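You operate a simulated robot arm through the tools that you are given. There is no shell and no other tool. Be economical: measure what you need, move in short steps, check, and stop when the job is done.

Carry out the task below with a simulated two-armed robot. There is one attempt and no reset: what you move stays moved.

TASK
Take the yellow tape roll and leave it on top of the paper box. Put the yellow mat carrier on the bench top by the press tester. Put the red driver on the lead shelf. Fetch the yellow pin and stand it on the hold shelf of the rack. Fetch the 5 mm gap block from the table end by the chamber and set it on the cabinet top. Take the large weight and leave it in the sample tray. Put the blue puller on the top of the steel table away on the rework bench top. Fetch the bottle that says "clean" from the top of the steel table and stand it on top of the two-bar blue key block. Fetch the water jug and set it on the tested shelf of the rack. Take the green cord and put it on the far end of the steel table. The order is free. Set down upright: yellow pin, large weight, bottle, water jug.

The check looks at the end state, three seconds after you hand in, the way a careful person would. Anything else that was tipped, shoved, dropped, spilled or broken makes it a failure.

THE ROBOT
Two 7-joint arms with three-finger grippers on one trunk, on a base that drives. Base frame: it is fixed to the floor where the robot stands at the start and does not move with it; the origin is under the middle of the robot, x ahead of it, y to its left, z up. Readings come in mm, rad, newtons and seconds.
The left shoulder is at the start at [86, 126, 1110], the right one opposite. With the tool pointing down near the work surface each hand reaches from about 100 to 640 mm from the robot's upright axis, wherever it stands, measured 20 degrees to its own side. Places, roughly: bench top by the press tester [-600, 2200, 800]; blue puller (6x4x12 cm) [-3000, -1700, 900]; bottle with the orange ring, bottle with the purpl [-2750, -1250, 750]; cabinet top [600, 100, 900]; far end of the steel table [-2500, -1400, 800]; gap block [-3750, -1250, 750]; green cord (5x3x3 cm) [-5100, 1200, 800]; hold shelf of the rack [-5200, -1300, 1600]; large weight [-3250, -1500, 750]; lead shelf (18x57 cm) [740, 980, 1300]; paper box [500, -750, 250]; red driver (4x4x15 cm) [-1400, -1600, 800]; rework bench top [-1000, -1400, 800]; sample tray (32x21 cm) [-2060, -1220, 760]; tested shelf of the rack [-5200, -1300, 1200]; two-bar blue key block (6x8x3 cm) [-2500, -1200, 800]; water jug [-5500, -1250, 1000]; yellow mat carrier [250, -1500, 750]; yellow pin (3x3x10 cm) [-2600, -1500, 900]; yellow tape roll (11x10x5 cm) [700, -100, 1500]. Payload 2.94 kg a hand.
The TCP of each hand is the grasp point between the finger pads, 30 mm short of the fingertips. In the tool frame z runs along the fingers and y along their closing line. The gripper opens to 128 mm. The gripper's body begins 93 mm behind the TCP.
Orientation is told as [roll, pitch, yaw] about the base's x, y, z axes, in that order, counted from this pose: with the fingers straight down and closing along the base's y, the tool's x points along the base's -x, its y along +y and its z along -z.

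THE INTERFACE
- The arms move only by the tool nudge_tool. It takes "left_commands", "right_commands" or both (then of equal length, played together; a hand with none holds still); each is a list of rows, each an object (a shift or turn left out is 0, a gripper value left out holds the last) with "dp": the shift along the base's x, y, z in units of 25 mm (1.0 is 25 mm), a list of three; "rotation": the turn, a rotation vector about the base's x, y, z in units of 8 degrees (1.0 is 8 degrees), a list of three; "hand": the finger opening in mm, from 0 to 128. In form: [{"dp": [dx, dy, dz], "rotation": [wx, wy, wz], "hand": hand}, ...]. A call has 1 to 10 rows; each row shifts and turns the commanded pose from where the row before left it. A call with a number of a shift or a turn outside -1 to 1 is refused whole. Each row takes 0.2 s and may step no farther than 50 mm and 0.15 rad from the row before; otherwise, or with a gripper value out of range, the whole call is refused. Where a pose cannot be reached the arm comes as near as it can. A force on the tool above 40 N (or 10 N above the force at the start of the call, whichever is more), or a blocked arm, ends the call early, and 0.2 s more pass. The fingers move at their own pace and stop on an object; they squeeze with about 20 N. The grip force told is the motor's: it shows also when the fingers shut on nothing. Time passes only in rows, and 0.2 s behind the last, so rows that do not move let the fingers close. It gives the time, the measured TCP pose, the force on the tool (base axes), the opening and the grip force at its end, in the units of the frame above (readings bear some noise), with the torque about the TCP (base axes, N m) and any sound that the robot's microphone picked up, and new pictures: "views" is both (left out), scene, wrist or none (wrist: the cameras of the hands that moved).
- Cameras (640 x 400 px; columns grow to the right, rows downward): "scene" is now at [220.9, 11.4, 1293]; the picture's right is [0.13, -0.99, 0.00], its down [-0.37, -0.05, -0.93] and it looks along [0.92, 0.12, -0.37] (base axes); focal length 214 px, centre (320, 200). "left" rides on the left gripper at [69, 15, -120] in its tool frame; the picture's right is [-0.21, 0.98, 0.00], its down [-0.82, -0.18, -0.54] and it looks along [-0.53, -0.12, 0.84] (tool axes); focal length 251 px, centre (320, 200). "right" rides on the right gripper at [69, -15, -120] in its tool frame; the picture's right is [0.21, 0.98, 0.00], its down [-0.82, 0.18, -0.54] and it looks along [-0.53, 0.12, 0.84] (tool axes); focal length 251 px, centre (320, 200).
- lift_body(by): slides the trunk up (or, below 0, down) by that many mm; the arms and the scene camera ride with it, the base frame stays. It gives what a move gives, with no picture.
- base_move(legs): drives the robot by 1 to 6 legs, each [ahead, left, turn to the left] in mm, mm and rad, along the robot's own axes; the way and the turn of a leg run together, so that a leg with both is an arc; at most 1500 mm and 3.142 rad a leg. The arms and the cameras ride along, it lands a little off, and it stops where it bumps. It gives what a move gives, and a new picture of the scene camera.
- head_to(pan, tilt): turns the head with the scene camera to pan (to the left, within 1.396 rad either way) and tilt (down, from -0.506 to 1.204), counted from straight ahead of the robot. It gives what a move gives, and a new picture of the scene camera.
- point_at(camera, pixels): for up to 12 pixels [column, row] of the newest picture of that camera ("zoom" is the newest enlarged one), the place [x, y, z] in the base frame of the surface seen there, good to about 3 mm. It takes no simulated time.
- close_up(camera, box): a new picture of the part [left, top, right, bottom] of that camera's present view, enlarged. It takes no simulated time.
- close_job(): hands the job in; it is judged then, once.

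Keep the steps short. Do not move on a guess: measure, check each grasp and each placing, and mend mistakes. In all there are 350 turns and 360 pictures (those below and enlarged ones count). Leave the grippers open and the arms clear of the work at the hand-in unless told otherwise, and finish with a single line.

The tools are called after "Emit:" as a command line: name --argument value ..., lists and objects as JSON in quotes. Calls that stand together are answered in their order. nudge_tool: Moves the arms, as the interface text tells. Its arguments: {"type":"object","properties":{"left_commands":{"type":"array"},"right_commands":{"type":"array"},"views":{"type":"string","enum":["both","scene","wrist","none"]}},"required":[]} The other tools are called the same way: lift_body (by) slides the trunk up or down; base_move (legs) drives the base; head_to (pan, tilt) turns the head that bears the scene camera; point_at (camera, pixels) gives the place of the surface under pixels of a picture; close_up (camera, box) takes an enlarged picture of a part of a camera's view; close_job () hands the job in.

At the start:

```text
time_s: 0.0
left_ee_pos: [488.0, 13.4, 999.4]
left_tcp_rot: [0.0, 0.0, -0.001]
left_wrist_force: [0.4, -0.2, -0.7]
left_ft_torque: [0.01, -0.03, -0.01]
left_finger_gap: 128.0
left_grasp_force: 0.0
right_ee_pos: [409.4, -477.3, 1150.0]
right_tcp_rot: [0.001, 0.0, 0.0]
right_wrist_force: [-0.2, 0.8, 0.0]
right_ft_torque: [-0.02, 0.03, -0.03]
right_finger_gap: 127.8
right_grasp_force: 0.1
trunk travel left (down, up): [-325.0, 222.0]
robot x, y, heading: [2.2, -0.4, -0.001]
head pan, tilt: [0.133, 0.384]
```

scene: 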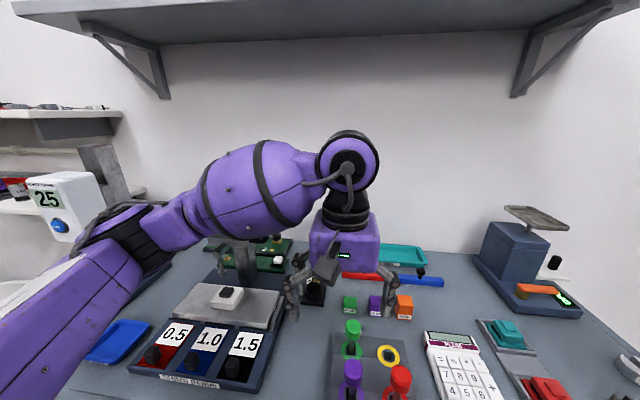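
right: 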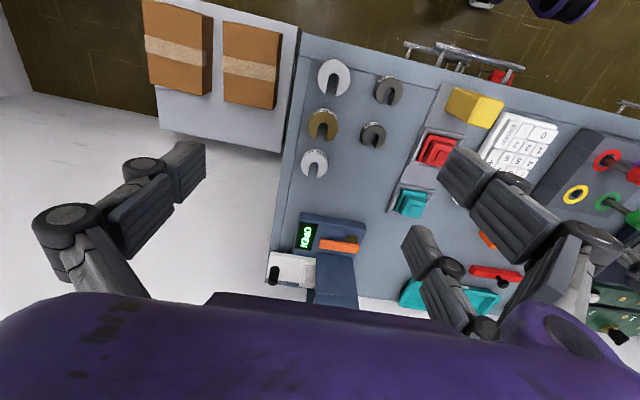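
left: 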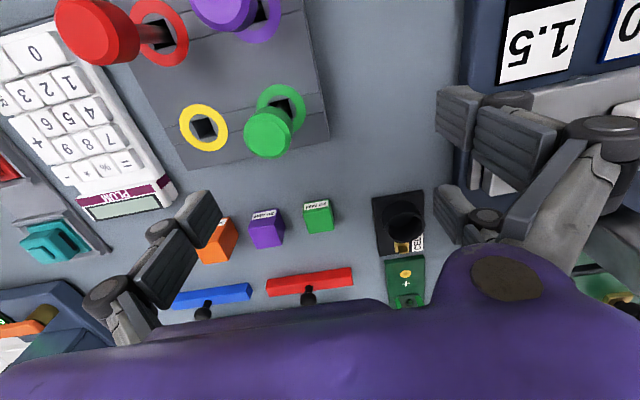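

I start by looking up at the shelf where the tape roll should be.

Emit:
head_to --pan 0.0 --tilt -0.3

Emit:
head_to --pan -1.0 --tilt 0.6

Emit:
head_to --pan 1.0 --tilt 0.2

```text
time_s: 1.1
left_ee_pos: [487.6, 14.5, 1000.0]
left_tcp_rot: [0.0, -0.001, 0.002]
left_wrist_force: [0.7, 0.2, -0.2]
left_ft_torque: [0.01, -0.01, 0.02]
left_finger_gap: 128.0
left_grasp_force: 0.0
right_ee_pos: [411.1, -477.1, 1149.7]
right_tcp_rot: [0.002, 0.001, 0.001]
right_wrist_force: [-0.9, -0.3, 0.2]
right_ft_torque: [-0.04, 0.01, -0.03]
right_finger_gap: 128.0
right_grasp_force: 0.0
trunk travel left (down, up): [-325.0, 222.0]
robot x, y, heading: [1.6, -4.2, -0.001]
head pan, tilt: [0.0, -0.3]
```

scene: 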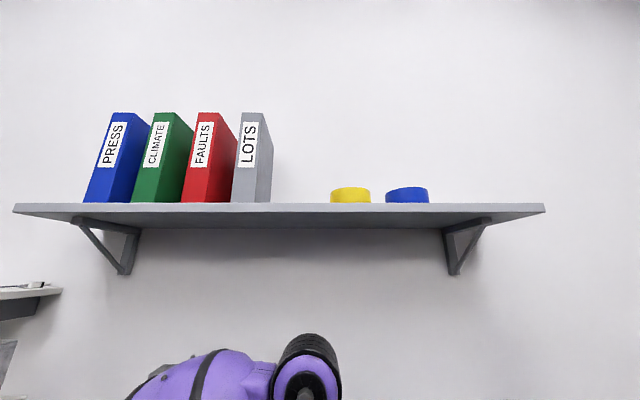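

```text
time_s: 2.3
left_ee_pos: [488.5, 13.1, 999.5]
left_tcp_rot: [-0.001, -0.001, 0.0]
left_wrist_force: [0.5, -0.7, -0.4]
left_ft_torque: [0.01, -0.01, -0.03]
left_finger_gap: 127.9
left_grasp_force: 0.0
right_ee_pos: [411.2, -478.0, 1150.8]
right_tcp_rot: [0.0, 0.0, 0.001]
right_wrist_force: [0.5, -0.6, -0.1]
right_ft_torque: [-0.04, 0.02, 0.0]
right_finger_gap: 128.2
right_grasp_force: 0.0
trunk travel left (down, up): [-325.0, 222.0]
robot x, y, heading: [0.3, -2.2, -0.002]
head pan, tilt: [-1.0, 0.6]
```

scene: 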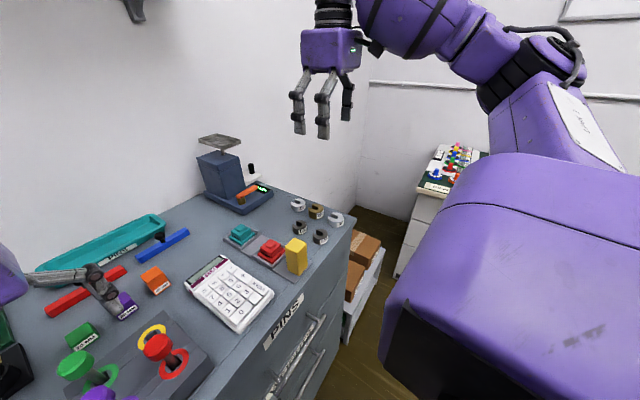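

```text
time_s: 4.3
left_ee_pos: [488.3, 13.2, 999.4]
left_tcp_rot: [0.0, 0.001, 0.001]
left_wrist_force: [0.5, 0.0, 0.0]
left_ft_torque: [0.02, 0.02, -0.01]
left_finger_gap: 127.8
left_grasp_force: 0.1
right_ee_pos: [410.0, -477.7, 1150.5]
right_tcp_rot: [-0.002, 0.0, -0.001]
right_wrist_force: [0.7, 0.1, -0.7]
right_ft_torque: [0.02, 0.01, 0.0]
right_finger_gap: 128.0
right_grasp_force: 0.0
trunk travel left (down, up): [-325.0, 222.0]
robot x, y, heading: [-0.3, -1.9, -0.003]
head pan, tilt: [1.0, 0.201]
```

scene: 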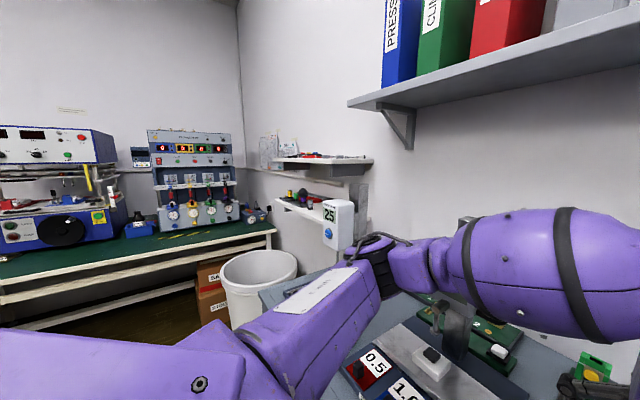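

Emit:
head_to --pan -0.6 --tilt -0.3

Emit:
head_to --pan 0.0 --tilt -0.3

Emit:
point_at --camera "scene" --pixels '[[350, 197], [332, 195], [369, 195], [350, 189], [388, 196], [407, 197], [350, 206], [450, 206]]'

Emit:
point_at --camera "right" --pixels '[[180, 20], [180, 80], [250, 40], [250, 95], [208, 50], [180, 110], [290, 200]]'

Emit:
close_up --camera "right" --box '[120, 0, 320, 160]'

```text
time_s: 5.9
left_ee_pos: [488.1, 13.2, 1000.4]
left_tcp_rot: [-0.001, -0.001, 0.001]
left_wrist_force: [0.3, 0.3, 0.6]
left_ft_torque: [-0.01, -0.03, 0.02]
left_finger_gap: 128.0
left_grasp_force: 0.0
right_ee_pos: [409.9, -477.8, 1150.2]
right_tcp_rot: [0.0, -0.001, -0.001]
right_wrist_force: [0.9, 0.3, -0.5]
right_ft_torque: [-0.01, 0.02, -0.03]
right_finger_gap: 127.9
right_grasp_force: 0.1
trunk travel left (down, up): [-325.0, 222.0]
robot x, y, heading: [-0.1, -1.1, 0.001]
head pan, tilt: [-0.6, -0.3]
```

scene: 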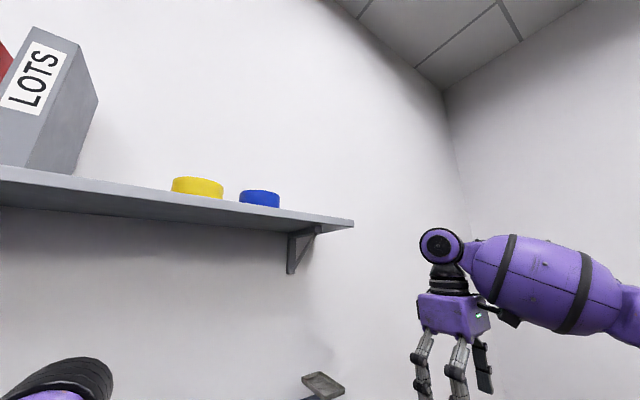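

```text
time_s: 6.9
left_ee_pos: [487.2, 14.5, 998.5]
left_tcp_rot: [0.0, 0.0, 0.0]
left_wrist_force: [0.1, 0.4, 0.8]
left_ft_torque: [0.0, -0.02, 0.0]
left_finger_gap: 128.1
left_grasp_force: 0.1
right_ee_pos: [410.1, -476.7, 1149.7]
right_tcp_rot: [0.001, 0.0, -0.001]
right_wrist_force: [-0.1, 0.0, -0.5]
right_ft_torque: [0.01, 0.01, 0.0]
right_finger_gap: 128.0
right_grasp_force: 0.0
trunk travel left (down, up): [-325.0, 222.0]
robot x, y, heading: [-1.1, 2.6, 0.001]
head pan, tilt: [0.0, -0.3]
```

scene: 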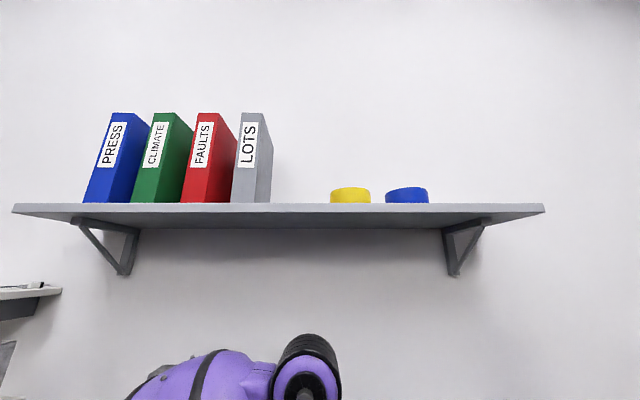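

```text
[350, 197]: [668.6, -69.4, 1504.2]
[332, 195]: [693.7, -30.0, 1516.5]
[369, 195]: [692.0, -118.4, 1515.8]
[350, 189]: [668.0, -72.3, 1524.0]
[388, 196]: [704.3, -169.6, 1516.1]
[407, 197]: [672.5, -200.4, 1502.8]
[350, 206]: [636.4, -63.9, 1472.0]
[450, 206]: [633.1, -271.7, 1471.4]
```

```text
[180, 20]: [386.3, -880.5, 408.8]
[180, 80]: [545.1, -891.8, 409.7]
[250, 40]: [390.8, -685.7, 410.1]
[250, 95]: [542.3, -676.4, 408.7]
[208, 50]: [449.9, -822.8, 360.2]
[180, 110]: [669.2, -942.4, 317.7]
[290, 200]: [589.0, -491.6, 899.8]
```

```text
2.50 times, centred on (220, 80) of right
```

zoom: 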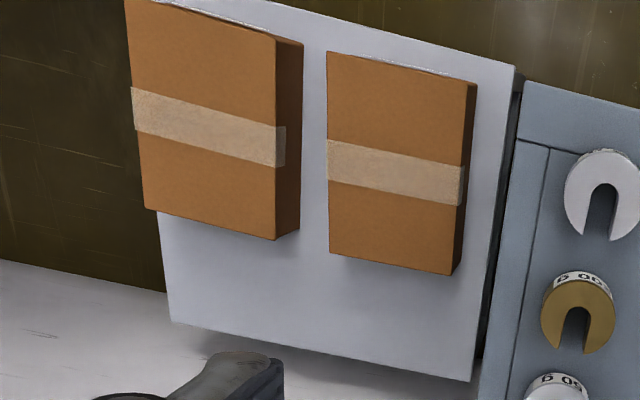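

Tape roll centre is about [722,-72], height 1475–1525. I raise the trunk and begin pitching the right hand forward.

Emit:
lift_body --by 200

Emit:
nudge_tool --right_commands '[{"dp": [0, 0.5, 0.6], "rotation": [0, -0.9, 0]}, {"dp": [0, 0.7, 0.6], "rotation": [0, -0.9, 0]}, {"dp": [0, 0.8, 0.6], "rotation": [0, -0.9, 0]}, {"dp": [0, 1, 0.6], "rotation": [0, -0.9, 0]}, {"dp": [0, 1, 0.6], "rotation": [0, -0.9, 0]}, {"dp": [0, 1, 0.6], "rotation": [0, -0.9, 0]}, {"dp": [0, 1, 0.6], "rotation": [0, -0.9, 0]}, {"dp": [0, 1, 0.8], "rotation": [0, -0.9, 0]}, {"dp": [0, 1, 0.8], "rotation": [0, -0.9, 0]}, {"dp": [0, 1, 0.8], "rotation": [0, -0.65, 0]}]'

```text
time_s: 9.1
left_ee_pos: [488.2, 13.7, 1199.5]
left_tcp_rot: [0.0, 0.001, 0.0]
left_wrist_force: [0.2, 0.7, -0.4]
left_ft_torque: [0.03, 0.02, 0.01]
left_finger_gap: 127.6
left_grasp_force: 0.0
right_ee_pos: [413.0, -476.8, 1349.0]
right_tcp_rot: [-0.001, 0.0, 0.0]
right_wrist_force: [0.2, 0.3, 0.1]
right_ft_torque: [0.03, 0.03, -0.01]
right_finger_gap: 127.4
right_grasp_force: 0.0
trunk travel left (down, up): [-525.0, 22.0]
robot x, y, heading: [-3.9, 1.5, -0.003]
head pan, tilt: [0.0, -0.3]
```

```text
time_s: 11.3
left_ee_pos: [486.7, 15.2, 1199.6]
left_tcp_rot: [-0.001, -0.001, 0.001]
left_wrist_force: [-0.5, 1.2, -0.2]
left_ft_torque: [0.0, -0.02, -0.04]
left_finger_gap: 128.2
left_grasp_force: 0.1
right_ee_pos: [409.7, -250.3, 1515.2]
right_tcp_rot: [-0.004, -1.224, 0.003]
right_wrist_force: [0.9, 0.2, -0.2]
right_ft_torque: [0.03, 0.01, -0.04]
right_finger_gap: 128.0
right_grasp_force: 0.0
trunk travel left (down, up): [-525.0, 22.0]
robot x, y, heading: [-2.8, 2.5, 0.001]
head pan, tilt: [0.0, -0.3]
```

scene: 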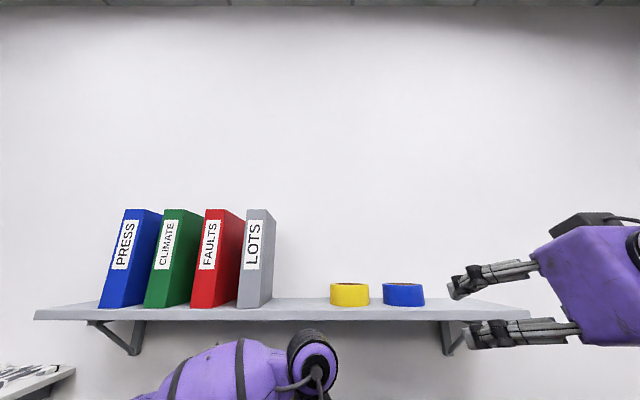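
right: 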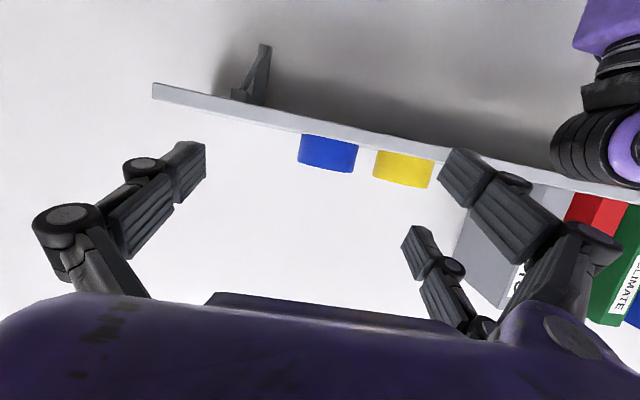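

Camera now sees the roll's top. I measure its ring and the shelf.

Emit:
point_at --camera "scene" --pixels '[[349, 299], [349, 284], [332, 290], [367, 290], [384, 290], [422, 290], [310, 302], [349, 310]]'

Emit:
nudge_tool --right_commands '[{"dp": [0.3, 1, 0.9]}, {"dp": [0.3, 1, 0.9]}, {"dp": [0.3, 1, 0]}, {"dp": [0.3, 1, 0]}, {"dp": [0.3, 1, 0]}, {"dp": [0.3, 1, 0]}, {"dp": [0.3, 0.9, 0]}]'

```text
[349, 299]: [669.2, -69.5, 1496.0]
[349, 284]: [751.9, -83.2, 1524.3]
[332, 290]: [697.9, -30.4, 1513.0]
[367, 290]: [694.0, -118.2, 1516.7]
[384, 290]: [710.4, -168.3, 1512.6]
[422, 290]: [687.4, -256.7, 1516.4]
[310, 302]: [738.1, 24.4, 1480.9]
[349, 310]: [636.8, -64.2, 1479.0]
```

```text
time_s: 12.9
left_ee_pos: [490.8, 14.0, 1198.7]
left_tcp_rot: [0.001, 0.002, -0.001]
left_wrist_force: [0.0, 0.0, 0.9]
left_ft_torque: [0.0, 0.03, 0.01]
left_finger_gap: 127.7
left_grasp_force: 0.0
right_ee_pos: [466.0, -78.9, 1558.5]
right_tcp_rot: [-0.003, -1.219, 0.0]
right_wrist_force: [-0.1, 0.5, -0.1]
right_ft_torque: [-0.02, 0.01, -0.01]
right_finger_gap: 127.8
right_grasp_force: 0.1
trunk travel left (down, up): [-525.0, 22.0]
robot x, y, heading: [-7.7, 1.8, -0.0]
head pan, tilt: [0.0, -0.3]
```

scene: 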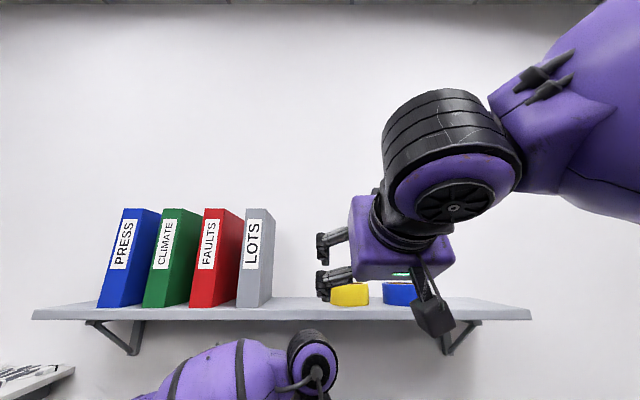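
right: 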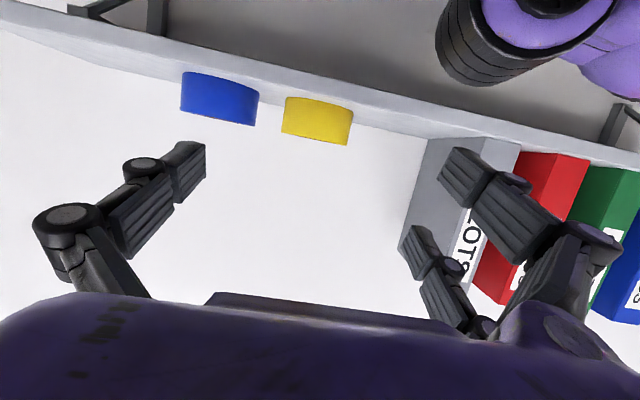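

Emit:
nudge_tool --right_commands '[{"dp": [1, 0.1, 0]}, {"dp": [1, 0.1, 0]}, {"dp": [1, 0, 0]}, {"dp": [1, 0, 0]}, {"dp": [1, 0, -0.4]}, {"dp": [1, 0, -0.4]}, {"dp": [1, 0, -0.5]}, {"dp": [0.8, 0, -0.5]}]'

```text
time_s: 14.7
left_ee_pos: [488.0, 13.5, 1200.1]
left_tcp_rot: [0.0, -0.001, 0.0]
left_wrist_force: [0.2, 0.2, -0.7]
left_ft_torque: [0.0, 0.0, 0.01]
left_finger_gap: 128.1
left_grasp_force: 0.0
right_ee_pos: [633.4, -116.1, 1535.2]
right_tcp_rot: [0.0, -1.223, -0.001]
right_wrist_force: [-0.5, 0.6, -0.1]
right_ft_torque: [0.0, -0.02, -0.01]
right_finger_gap: 128.1
right_grasp_force: 0.0
right hand out of reach, approached as far as the arm can: row 4, 5, 6, 7, 8
trunk travel left (down, up): [-525.0, 22.0]
robot x, y, heading: [-1.7, 2.6, -0.005]
head pan, tilt: [0.0, -0.3]
```

scene: 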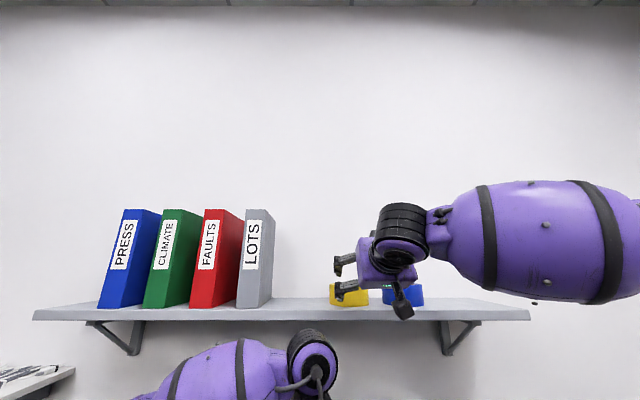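
right: 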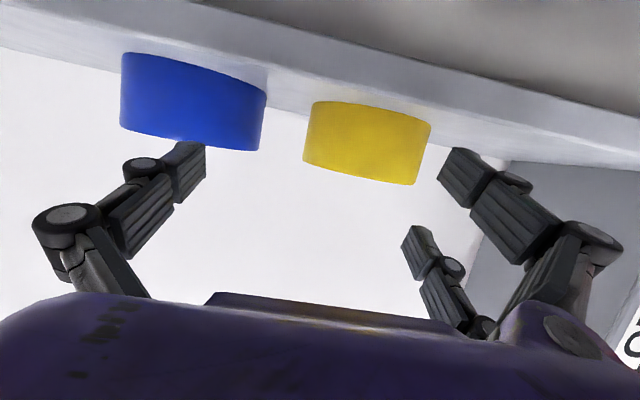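

Out of reach by ~80 mm. I back the hand off and check how much floor room the base has ahead.

Emit:
nudge_tool --right_commands '[{"dp": [-1, 0, 0.5]}, {"dp": [-1, 0.5, 0.5]}, {"dp": [-1, 1, 0]}]' --views "none"

Emit:
head_to --pan -0.2 --tilt 1.2

```text
time_s: 15.5
left_ee_pos: [489.5, 13.2, 1198.9]
left_tcp_rot: [0.0, 0.001, 0.0]
left_wrist_force: [0.4, 0.5, -0.1]
left_ft_torque: [-0.01, 0.03, 0.02]
left_finger_gap: 128.3
left_grasp_force: 0.1
right_ee_pos: [559.5, -81.8, 1559.6]
right_tcp_rot: [-0.002, -1.222, 0.001]
right_wrist_force: [-0.2, 0.1, 0.2]
right_ft_torque: [-0.03, -0.01, -0.01]
right_finger_gap: 128.1
right_grasp_force: 0.1
right hand out of reach, approached as far as the arm can: row 3
trunk travel left (down, up): [-525.0, 22.0]
robot x, y, heading: [-1.8, -0.5, 0.005]
head pan, tilt: [0.0, -0.3]
```

```text
time_s: 17.1
left_ee_pos: [487.6, 13.6, 1200.4]
left_tcp_rot: [0.0, 0.0, 0.0]
left_wrist_force: [-0.6, 0.3, 0.1]
left_ft_torque: [0.01, 0.0, -0.01]
left_finger_gap: 128.0
left_grasp_force: 0.2
right_ee_pos: [558.6, -82.5, 1560.8]
right_tcp_rot: [-0.001, -1.224, 0.0]
right_wrist_force: [0.3, 0.1, -0.6]
right_ft_torque: [-0.01, -0.03, 0.02]
right_finger_gap: 128.0
right_grasp_force: 0.1
trunk travel left (down, up): [-525.0, 22.0]
robot x, y, heading: [-0.6, 0.5, -0.004]
head pan, tilt: [-0.201, 1.201]
```

scene: 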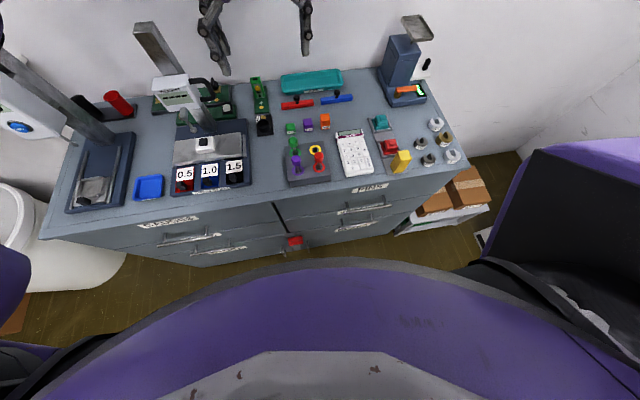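

Emit:
point_at --camera "scene" --pixels '[[270, 203], [310, 252], [350, 250], [295, 240], [330, 190], [436, 205], [468, 185], [440, 228], [492, 208]]'

Emit:
close_up --camera "scene" --box '[360, 140, 520, 260]'

```text
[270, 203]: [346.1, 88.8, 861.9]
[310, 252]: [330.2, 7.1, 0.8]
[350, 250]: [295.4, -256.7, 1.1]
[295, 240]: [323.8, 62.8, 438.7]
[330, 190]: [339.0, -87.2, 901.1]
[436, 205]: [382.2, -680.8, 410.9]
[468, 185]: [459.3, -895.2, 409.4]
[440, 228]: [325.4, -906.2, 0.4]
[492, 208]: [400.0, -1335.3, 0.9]
```

```text
3.33 times, centred on (440, 200) of scene
```

zoom: 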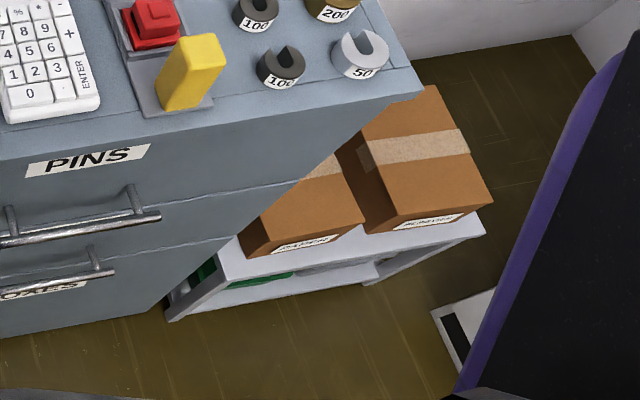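

Cabinet handles are at x≈315 and the cabinet face at 345. I creep the base forward 50 mm.

Emit:
base_move --legs '[[50, 0, 0]]'

```text
time_s: 18.0
left_ee_pos: [532.6, 11.4, 1204.6]
left_tcp_rot: [0.001, -0.008, -0.001]
left_wrist_force: [-1.8, -0.2, 1.6]
left_ft_torque: [0.02, -0.09, 0.0]
left_finger_gap: 128.1
left_grasp_force: 0.2
right_ee_pos: [601.1, -82.2, 1565.4]
right_tcp_rot: [0.002, -1.23, -0.001]
right_wrist_force: [-1.3, 0.2, 0.9]
right_ft_torque: [-0.01, 0.01, -0.01]
right_finger_gap: 128.3
right_grasp_force: 0.0
trunk travel left (down, up): [-525.0, 22.0]
robot x, y, heading: [48.3, 1.6, 0.002]
head pan, tilt: [-0.201, 1.201]
```

scene: 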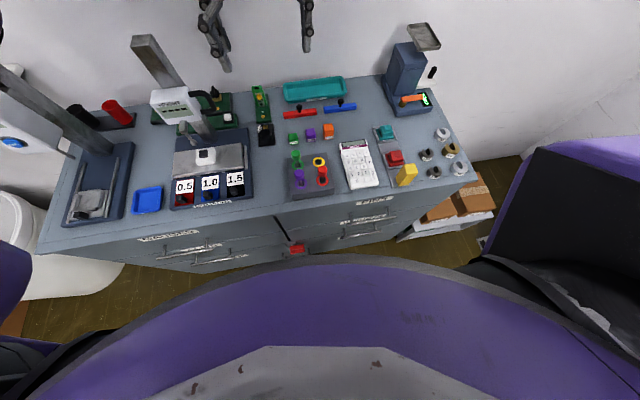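

No bump. I advance the hand around the roll.

Emit:
nudge_tool --right_commands '[{"dp": [0.8, 0.3, -0.4]}, {"dp": [0.8, 0, -0.5]}, {"dp": [0.8, 0, -0.6]}]' --views "wrist"

```text
time_s: 18.8
left_ee_pos: [539.7, 12.5, 1198.8]
left_tcp_rot: [0.003, 0.001, -0.002]
left_wrist_force: [1.0, 0.1, 0.1]
left_ft_torque: [0.0, 0.05, 0.01]
left_finger_gap: 128.1
left_grasp_force: 0.0
right_ee_pos: [654.2, -98.1, 1537.6]
right_tcp_rot: [-0.001, -1.223, 0.002]
right_wrist_force: [1.1, -0.9, 0.3]
right_ft_torque: [-0.01, 0.01, 0.01]
right_finger_gap: 128.0
right_grasp_force: 0.2
right hand out of reach, approached as far as the arm can: row 1, 2, 3
trunk travel left (down, up): [-525.0, 22.0]
robot x, y, heading: [51.1, 0.8, -0.001]
head pan, tilt: [-0.201, 1.201]
```

right: 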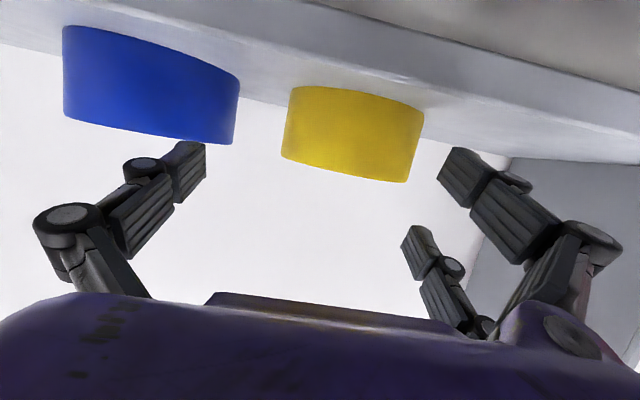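

Reach is limited to the left side; I'll shift the robot left. First retract the right hand, and check height of the post near the left hand.

Emit:
nudge_tool --right_commands '[{"dp": [-1, 0, 0.7]}, {"dp": [-1, 0, 0.7]}, {"dp": [-1, 0, 0.7]}, {"dp": [-1, 0, 0]}]' --views "none"

Emit:
point_at --camera "scene" --pixels '[[143, 42], [155, 55], [170, 93], [10, 72], [40, 100], [5, 80]]'

```text
time_s: 19.8
left_ee_pos: [537.1, 12.7, 1201.2]
left_tcp_rot: [0.0, -0.002, -0.003]
left_wrist_force: [-0.5, -0.1, -0.3]
left_ft_torque: [-0.01, 0.0, 0.0]
left_finger_gap: 128.0
left_grasp_force: 0.0
right_ee_pos: [550.1, -95.6, 1592.4]
right_tcp_rot: [0.002, -1.226, -0.002]
right_wrist_force: [-1.4, 0.1, -0.4]
right_ft_torque: [0.01, -0.04, 0.04]
right_finger_gap: 128.2
right_grasp_force: 0.1
trunk travel left (down, up): [-525.0, 22.0]
robot x, y, heading: [47.8, 1.6, -0.001]
head pan, tilt: [-0.201, 1.201]
```

```text
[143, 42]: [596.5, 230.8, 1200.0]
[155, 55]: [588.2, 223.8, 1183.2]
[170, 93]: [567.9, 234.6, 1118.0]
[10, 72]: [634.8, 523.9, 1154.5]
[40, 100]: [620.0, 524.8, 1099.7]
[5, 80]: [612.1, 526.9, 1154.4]
```

The post tops at z≈1200 near (590,230), so I raise and pull back the left hand before strafing.

Emit:
nudge_tool --left_commands '[{"dp": [-0.6, 0, 0.8]}, {"dp": [-0.6, 0, 0.8]}, {"dp": [-0.6, 0, 0.8]}, {"dp": [-0.6, 0, 0.8]}, {"dp": [-0.6, 0, 0.8]}, {"dp": [-0.6, 0, 0.8]}]' --views "none"

Emit:
head_to --pan -0.1 --tilt 0.2

Emit:
base_move --legs '[[0, 130, 0]]'

```text
time_s: 21.2
left_ee_pos: [446.1, 13.7, 1321.4]
left_tcp_rot: [-0.001, -0.001, -0.001]
left_wrist_force: [-0.4, -0.3, -0.3]
left_ft_torque: [-0.03, 0.01, 0.0]
left_finger_gap: 128.2
left_grasp_force: 0.2
right_ee_pos: [550.0, -95.6, 1592.4]
right_tcp_rot: [0.002, -1.224, -0.002]
right_wrist_force: [-0.5, -0.6, 0.2]
right_ft_torque: [-0.02, 0.01, 0.02]
right_finger_gap: 127.9
right_grasp_force: 0.0
trunk travel left (down, up): [-525.0, 22.0]
robot x, y, heading: [51.2, -1.3, -0.003]
head pan, tilt: [-0.201, 1.201]
```

```text
time_s: 22.5
left_ee_pos: [447.7, 12.9, 1321.7]
left_tcp_rot: [0.0, 0.001, -0.001]
left_wrist_force: [0.2, -0.4, 0.0]
left_ft_torque: [-0.01, 0.01, 0.0]
left_finger_gap: 127.9
left_grasp_force: 0.1
right_ee_pos: [551.2, -96.0, 1592.1]
right_tcp_rot: [0.002, -1.222, -0.001]
right_wrist_force: [0.2, 0.0, 0.3]
right_ft_torque: [-0.01, -0.01, -0.01]
right_finger_gap: 128.0
right_grasp_force: 0.1
trunk travel left (down, up): [-525.0, 22.0]
robot x, y, heading: [47.9, 4.8, -0.001]
head pan, tilt: [-0.099, 0.201]
```

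scene: 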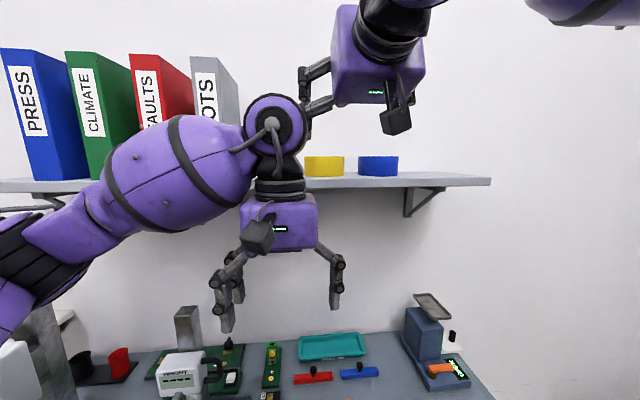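

```text
time_s: 24.3
left_ee_pos: [446.9, 140.8, 1321.1]
left_tcp_rot: [-0.001, 0.0, -0.002]
left_wrist_force: [-0.7, 0.6, -0.4]
left_ft_torque: [0.01, 0.01, -0.02]
left_finger_gap: 128.1
left_grasp_force: 0.1
right_ee_pos: [553.4, 30.0, 1591.0]
right_tcp_rot: [0.004, -1.223, -0.004]
right_wrist_force: [0.2, 0.4, 0.0]
right_ft_torque: [0.01, -0.01, 0.01]
right_finger_gap: 128.1
right_grasp_force: 0.0
trunk travel left (down, up): [-525.0, 22.0]
robot x, y, heading: [46.6, 128.5, -0.001]
head pan, tilt: [-0.099, 0.201]
```

scene: 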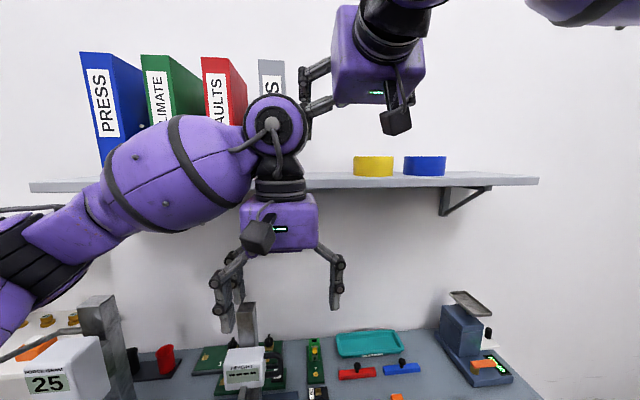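

Now move the right hand right to y −74 and forward.

Emit:
nudge_tool --right_commands '[{"dp": [0, -1, 0]}, {"dp": [0, -1, 0]}, {"dp": [0, -1, -0.3]}, {"dp": [0.5, -1, -0.5]}, {"dp": [0.8, -0.15, -0.6]}, {"dp": [0.8, 0, -0.3]}, {"dp": [0.8, 0, 0]}]'

```text
time_s: 25.9
left_ee_pos: [447.8, 142.1, 1319.6]
left_tcp_rot: [0.001, 0.001, 0.0]
left_wrist_force: [-0.2, 0.2, -0.1]
left_ft_torque: [0.0, 0.02, 0.02]
left_finger_gap: 128.0
left_grasp_force: 0.0
right_ee_pos: [624.7, -71.8, 1549.7]
right_tcp_rot: [0.002, -1.224, -0.003]
right_wrist_force: [0.7, 0.2, -0.3]
right_ft_torque: [0.01, 0.02, 0.01]
right_finger_gap: 128.2
right_grasp_force: 0.1
trunk travel left (down, up): [-525.0, 22.0]
robot x, y, heading: [52.5, 129.3, -0.004]
head pan, tilt: [-0.099, 0.201]
```

scene: 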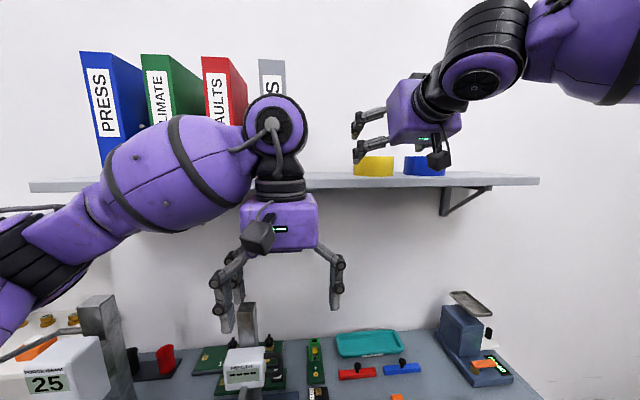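
right: 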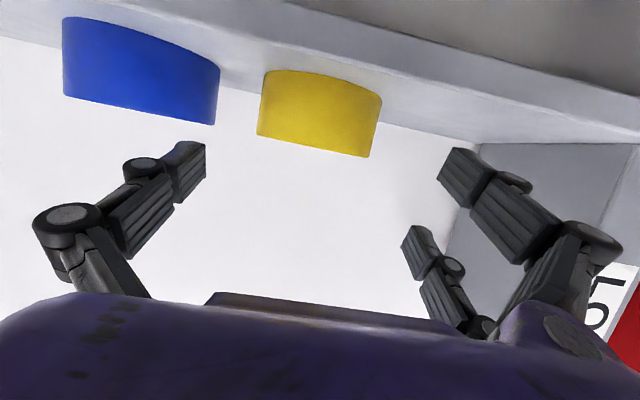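

Emit:
nudge_tool --right_commands '[{"dp": [0.8, -0.1, -0.6]}, {"dp": [0.8, 0, -0.6]}, {"dp": [0.8, 0, -0.6]}, {"dp": [0.8, 0, 0]}]'

```text
time_s: 26.9
left_ee_pos: [442.8, 142.7, 1323.8]
left_tcp_rot: [-0.002, -0.006, -0.003]
left_wrist_force: [1.0, -1.2, -0.2]
left_ft_torque: [0.02, 0.03, 0.0]
left_finger_gap: 128.1
left_grasp_force: 0.1
right_ee_pos: [697.1, -69.2, 1515.8]
right_tcp_rot: [0.015, -1.241, -0.009]
right_wrist_force: [-13.6, 6.9, 32.5]
right_ft_torque: [2.25, 0.82, 0.9]
right_finger_gap: 128.7
right_grasp_force: 0.0
trunk travel left (down, up): [-525.0, 22.0]
robot x, y, heading: [50.6, 127.3, -0.001]
head pan, tilt: [-0.099, 0.201]
```

scene: 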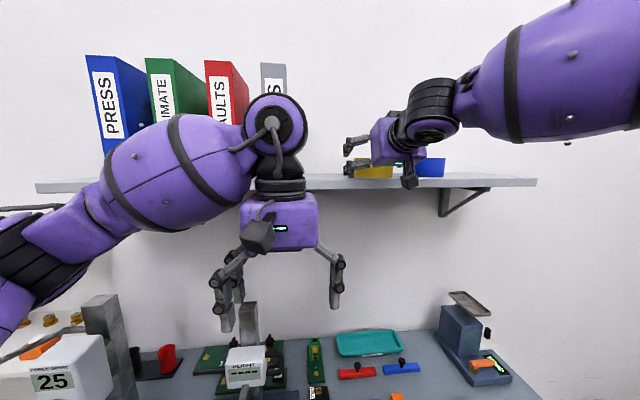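
right: 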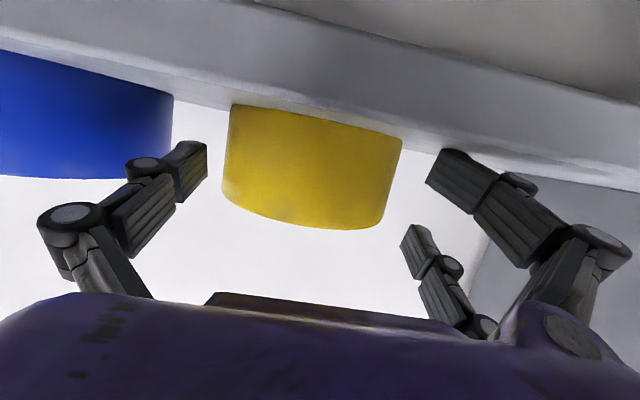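

Force up of 32 N: the double finger on the left side touched the shelf. I measure the fingertips to know the geometry.

Emit:
point_at --camera "right" --pixels '[[190, 170], [455, 175], [415, 240], [190, 150], [445, 160], [408, 232], [300, 140], [240, 150], [390, 170], [300, 105]]'

Emit:
nudge_tool --right_commands '[{"dp": [0, 0, 0.7]}, {"dp": [0, 0, 0]}]' --views "none"

```text
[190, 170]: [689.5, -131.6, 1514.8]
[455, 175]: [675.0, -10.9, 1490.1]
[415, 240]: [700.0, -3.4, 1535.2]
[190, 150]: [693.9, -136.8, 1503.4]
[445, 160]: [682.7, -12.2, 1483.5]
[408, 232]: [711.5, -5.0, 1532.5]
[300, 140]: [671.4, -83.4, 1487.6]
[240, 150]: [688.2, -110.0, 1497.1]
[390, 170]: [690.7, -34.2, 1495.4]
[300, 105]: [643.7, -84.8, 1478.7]
```

```text
time_s: 27.5
left_ee_pos: [447.3, 141.0, 1318.4]
left_tcp_rot: [0.0, 0.001, -0.005]
left_wrist_force: [-0.3, -0.2, 0.0]
left_ft_torque: [0.01, 0.0, 0.02]
left_finger_gap: 128.1
left_grasp_force: 0.1
right_ee_pos: [705.2, -77.3, 1516.4]
right_tcp_rot: [-0.006, -1.217, 0.0]
right_wrist_force: [0.8, 0.3, 0.2]
right_ft_torque: [-0.01, -0.04, 0.01]
right_finger_gap: 129.1
right_grasp_force: 0.0
trunk travel left (down, up): [-525.0, 22.0]
robot x, y, heading: [51.6, 127.6, -0.004]
head pan, tilt: [-0.099, 0.201]
```

Free now at [705,−77,1516]. Nudge 12 mm forward and close.

Emit:
nudge_tool --right_commands '[{"dp": [0.5, 0.12, 0.05]}, {"dp": [0, 0, 0], "hand": 60}, {"dp": [0, 0, 0], "hand": 60}, {"dp": [0, 0, 0], "hand": 60}, {"dp": [0, 0, 0], "hand": 60}]' --views "wrist"

```text
time_s: 28.7
left_ee_pos: [447.8, 140.8, 1321.1]
left_tcp_rot: [0.0, 0.001, -0.003]
left_wrist_force: [-0.5, -0.1, 0.1]
left_ft_torque: [-0.03, -0.02, -0.03]
left_finger_gap: 128.0
left_grasp_force: 0.1
right_ee_pos: [717.0, -70.4, 1523.3]
right_tcp_rot: [0.002, -1.224, -0.003]
right_wrist_force: [0.3, 0.7, 0.4]
right_ft_torque: [0.04, 0.01, -0.01]
right_finger_gap: 96.6
right_grasp_force: 19.8
trunk travel left (down, up): [-525.0, 22.0]
robot x, y, heading: [46.9, 130.9, -0.001]
head pan, tilt: [-0.099, 0.201]
```

right: 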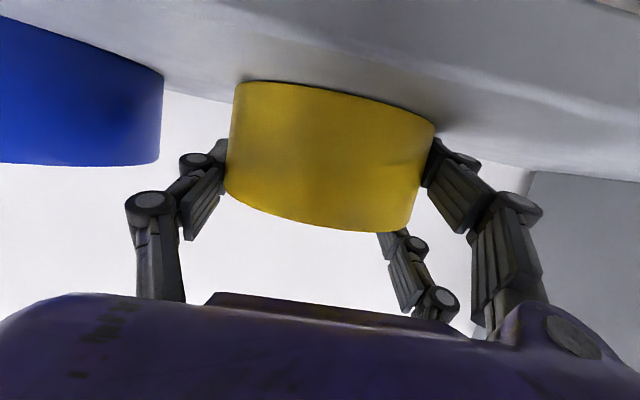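

Gripped at 97 mm. Lift and check.

Emit:
nudge_tool --right_commands '[{"dp": [0, 0, 0.6]}, {"dp": [0, 0, 0.6]}, {"dp": [0, 0, 0.8]}]' --views "wrist"

```text
time_s: 29.5
left_ee_pos: [447.4, 142.5, 1320.8]
left_tcp_rot: [0.0, 0.001, -0.002]
left_wrist_force: [0.7, 0.5, 0.2]
left_ft_torque: [-0.03, 0.01, 0.02]
left_finger_gap: 128.2
left_grasp_force: 0.1
right_ee_pos: [716.4, -69.8, 1573.5]
right_tcp_rot: [0.001, -1.223, -0.003]
right_wrist_force: [0.4, -0.1, -1.5]
right_ft_torque: [0.03, 0.02, -0.02]
right_finger_gap: 96.2
right_grasp_force: 20.3
trunk travel left (down, up): [-525.0, 22.0]
robot x, y, heading: [51.4, 129.1, -0.006]
head pan, tilt: [-0.099, 0.201]
```

right: 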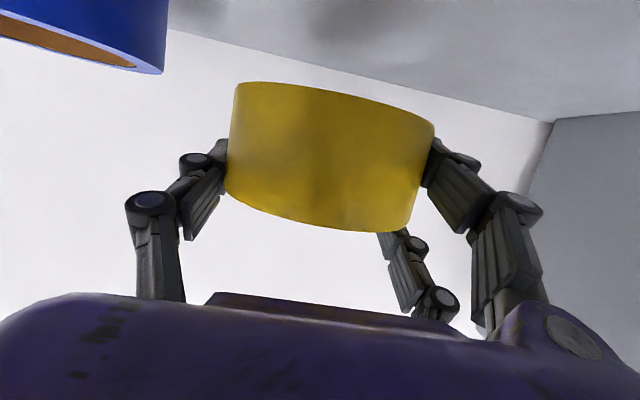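

Held level. Pull back out from the shelf.

Emit:
nudge_tool --right_commands '[{"dp": [-1, 0, 0.3]}, {"dp": [-1, 0, 0]}, {"dp": [-1, 0, 0]}, {"dp": [-1, 0, 0]}, {"dp": [-1, -0.5, 0]}, {"dp": [-1, -1, 0]}, {"dp": [-1, -1, 0]}, {"dp": [-1, -1, 0]}, {"dp": [-1, -1, -0.5]}, {"dp": [-1, -1, -1]}]' --views "none"

Emit:
base_move --legs '[[-550, 0, 0], [0, -880, 0]]'

Emit:
head_to --pan 0.0 --tilt 0.6

```text
time_s: 31.7
left_ee_pos: [448.9, 140.6, 1321.3]
left_tcp_rot: [0.001, 0.0, -0.002]
left_wrist_force: [-1.0, -0.4, 0.4]
left_ft_torque: [0.03, 0.0, -0.03]
left_finger_gap: 128.0
left_grasp_force: 0.0
right_ee_pos: [465.9, -211.2, 1542.0]
right_tcp_rot: [0.002, -1.223, -0.004]
right_wrist_force: [0.4, 0.1, -1.9]
right_ft_torque: [0.01, 0.0, 0.04]
right_finger_gap: 96.4
right_grasp_force: 20.1
trunk travel left (down, up): [-525.0, 22.0]
robot x, y, heading: [49.0, 126.8, -0.005]
head pan, tilt: [-0.099, 0.201]
```

```text
time_s: 42.6
left_ee_pos: [-108.6, -746.3, 1320.6]
left_tcp_rot: [0.0, 0.001, -0.007]
left_wrist_force: [-0.4, 0.0, -0.6]
left_ft_torque: [-0.02, -0.02, 0.0]
left_finger_gap: 128.0
left_grasp_force: 0.1
right_ee_pos: [-93.1, -1097.1, 1544.2]
right_tcp_rot: [0.002, -1.225, -0.007]
right_wrist_force: [-0.5, 0.2, -1.2]
right_ft_torque: [-0.02, 0.02, -0.01]
right_finger_gap: 96.3
right_grasp_force: 19.6
trunk travel left (down, up): [-525.0, 22.0]
robot x, y, heading: [-508.0, -759.5, -0.009]
head pan, tilt: [-0.099, 0.201]
```

scene: 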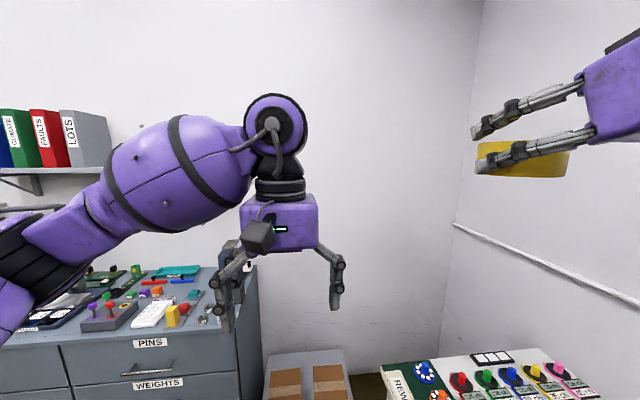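

```text
time_s: 43.5
left_ee_pos: [-108.9, -746.2, 1321.7]
left_tcp_rot: [-0.001, 0.001, -0.007]
left_wrist_force: [0.3, 0.1, 0.3]
left_ft_torque: [0.0, -0.05, -0.02]
left_finger_gap: 127.9
left_grasp_force: 0.0
right_ee_pos: [-92.5, -1095.6, 1542.0]
right_tcp_rot: [0.001, -1.224, -0.007]
right_wrist_force: [0.0, -0.2, -1.7]
right_ft_torque: [-0.01, 0.0, -0.02]
right_finger_gap: 96.4
right_grasp_force: 20.1
trunk travel left (down, up): [-525.0, 22.0]
robot x, y, heading: [-508.4, -759.1, -0.002]
head pan, tilt: [0.0, 0.6]
```

scene: 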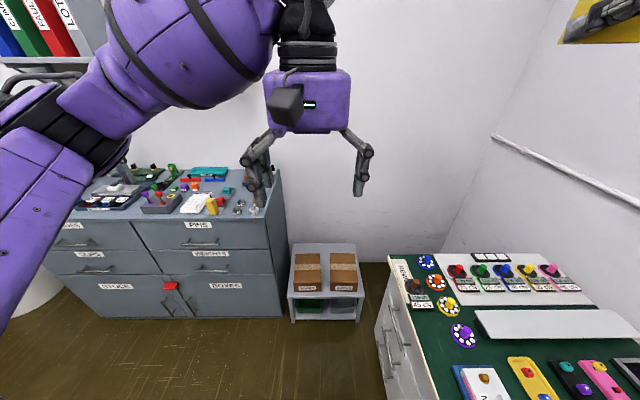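

Emit:
close_up --camera "scene" --box '[280, 235, 380, 325]'

Emit:
close_up --camera "scene" --box '[370, 240, 640, 400]'

Emit:
point_at --camera "scene" --pixels '[[307, 260], [344, 265], [297, 290], [320, 290], [331, 291], [357, 291], [393, 290], [390, 262]]'

```text
4.44 times, centred on (330, 280) of scene
```

zoom: 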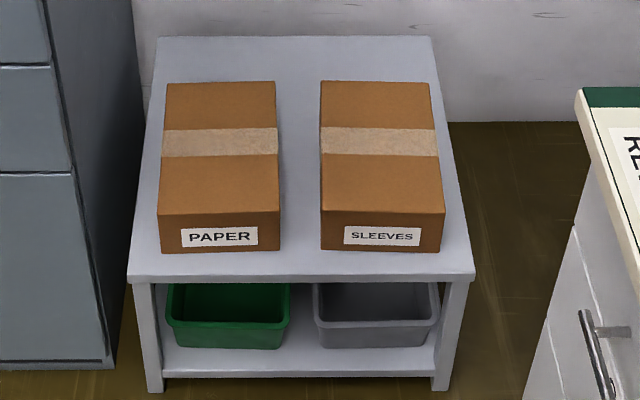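

```text
2.37 times, centred on (505, 320) of scene
```

zoom: 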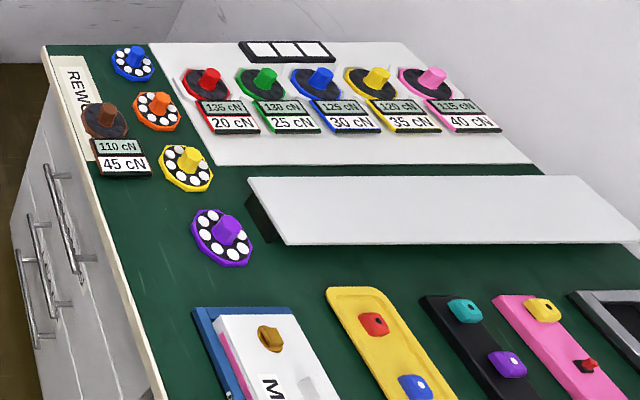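

```text
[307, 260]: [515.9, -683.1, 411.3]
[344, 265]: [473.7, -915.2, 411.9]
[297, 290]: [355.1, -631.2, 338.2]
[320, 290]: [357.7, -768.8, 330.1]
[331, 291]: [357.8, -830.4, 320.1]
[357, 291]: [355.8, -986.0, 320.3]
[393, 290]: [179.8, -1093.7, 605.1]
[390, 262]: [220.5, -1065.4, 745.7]
```

PAPER box is the left one: top z≈410, centre ≈(460,−690). I fold the left hand in, lower the right hand, then lower the trunk.

Emit:
nudge_tool --left_commands '[{"dp": [-0.85, 0.9, 0]}, {"dp": [-0.85, 0.9, 0]}, {"dp": [-0.85, 0.9, 0]}, {"dp": [-0.85, 0.9, 0]}, {"dp": [-0.85, 0.9, 0]}, {"dp": [-0.85, 0.9, 0]}, {"dp": [-0.85, 0.9, 0]}, {"dp": [-0.85, 0.9, 0]}]' --right_commands '[{"dp": [0, 0, -1]}, {"dp": [0, 0, -1]}, {"dp": [0, 0, -1]}, {"dp": [0, 0, -1]}, {"dp": [0, 0, -1]}, {"dp": [0, 0, -1]}, {"dp": [0, 0, -1]}, {"dp": [0, 0, -1]}]' --views "none"

Emit:
nudge_tool --right_commands '[{"dp": [0, 0, -1]}, {"dp": [0, 0, -1]}, {"dp": [0, 0, -1]}, {"dp": [0, 0, -1]}, {"dp": [0, 0, -1]}, {"dp": [0, 0, -1]}, {"dp": [0, 0, -1]}, {"dp": [0, 0, -1]}]' --views "scene"

```text
time_s: 45.3
left_ee_pos: [-279.5, -565.1, 1319.4]
left_tcp_rot: [-0.002, -0.003, -0.007]
left_wrist_force: [-0.6, 0.1, 0.5]
left_ft_torque: [-0.04, -0.02, -0.02]
left_finger_gap: 127.9
left_grasp_force: 0.1
right_ee_pos: [-94.4, -1096.0, 1419.1]
right_tcp_rot: [-0.001, -1.226, -0.008]
right_wrist_force: [-0.7, -0.1, -1.6]
right_ft_torque: [-0.02, 0.02, -0.01]
right_finger_gap: 96.3
right_grasp_force: 20.0
right hand out of reach, approached as far as the arm can: row 6, 7, 8
trunk travel left (down, up): [-525.0, 22.0]
robot x, y, heading: [-508.4, -762.0, -0.002]
head pan, tilt: [0.0, 0.6]
```

```text
time_s: 47.1
left_ee_pos: [-276.4, -564.9, 1320.8]
left_tcp_rot: [-0.001, 0.001, -0.005]
left_wrist_force: [-0.1, 0.0, -0.3]
left_ft_torque: [0.03, 0.01, 0.03]
left_finger_gap: 128.3
left_grasp_force: 0.1
right_ee_pos: [-92.8, -1097.5, 1411.0]
right_tcp_rot: [-0.001, -1.224, -0.004]
right_wrist_force: [-0.2, -0.2, -2.2]
right_ft_torque: [0.01, 0.02, -0.01]
right_finger_gap: 96.2
right_grasp_force: 20.0
right hand out of reach, approached as far as the arm can: row 1, 2, 3, 4, 5, 6, 7, 8
trunk travel left (down, up): [-525.0, 22.0]
robot x, y, heading: [-506.6, -758.9, -0.005]
head pan, tilt: [0.0, 0.6]
```

scene: 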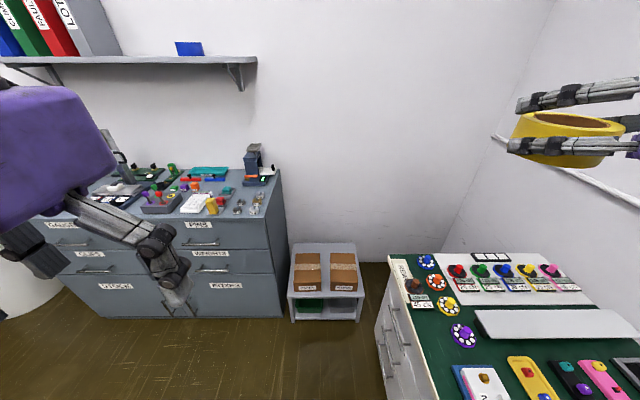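

The wrist limits here. I move to the free floor left, extend the hand and lower the trunk to test what is reachable.

Emit:
base_move --legs '[[0, 230, 0]]'

Emit:
lift_body --by -515

Emit:
nudge_tool --right_commands '[{"dp": [1, 0, 0]}, {"dp": [1, 0, 0]}, {"dp": [1, 0, 0]}, {"dp": [1, 0, 0]}, {"dp": [1, 0, -1]}, {"dp": [0.5, 0, -1]}, {"dp": [0, 0, -1]}, {"dp": [0, 0, -1]}, {"dp": [0, 0, -1]}, {"dp": [0, 0, -1]}]' --views "none"

```text
time_s: 49.7
left_ee_pos: [-276.5, -338.6, 1319.8]
left_tcp_rot: [0.001, -0.001, -0.008]
left_wrist_force: [0.0, 0.1, -0.6]
left_ft_torque: [0.03, -0.01, -0.03]
left_finger_gap: 128.0
left_grasp_force: 0.1
right_ee_pos: [-92.2, -870.7, 1411.1]
right_tcp_rot: [-0.001, -1.223, -0.005]
right_wrist_force: [-0.2, 0.4, -0.8]
right_ft_torque: [0.02, 0.02, 0.01]
right_finger_gap: 96.2
right_grasp_force: 19.7
trunk travel left (down, up): [-525.0, 22.0]
robot x, y, heading: [-504.9, -531.5, -0.008]
head pan, tilt: [0.0, 0.6]
```

scene: 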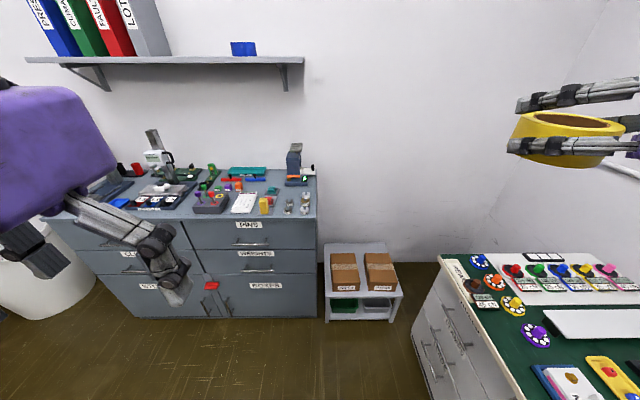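

```text
refused: -515 is not a number from -400 to 400
```

```text
time_s: 51.9
left_ee_pos: [-275.7, -338.7, 1320.3]
left_tcp_rot: [0.001, 0.0, -0.007]
left_wrist_force: [0.5, 0.3, 0.4]
left_ft_torque: [0.0, 0.02, 0.02]
left_finger_gap: 127.8
left_grasp_force: 0.1
right_ee_pos: [45.2, -869.9, 1260.5]
right_tcp_rot: [-0.001, -1.225, -0.003]
right_wrist_force: [0.2, 0.3, -1.6]
right_ft_torque: [-0.02, 0.0, -0.01]
right_finger_gap: 96.5
right_grasp_force: 20.3
trunk travel left (down, up): [-525.0, 22.0]
robot x, y, heading: [-504.6, -529.4, -0.007]
head pan, tilt: [0.0, 0.6]
```

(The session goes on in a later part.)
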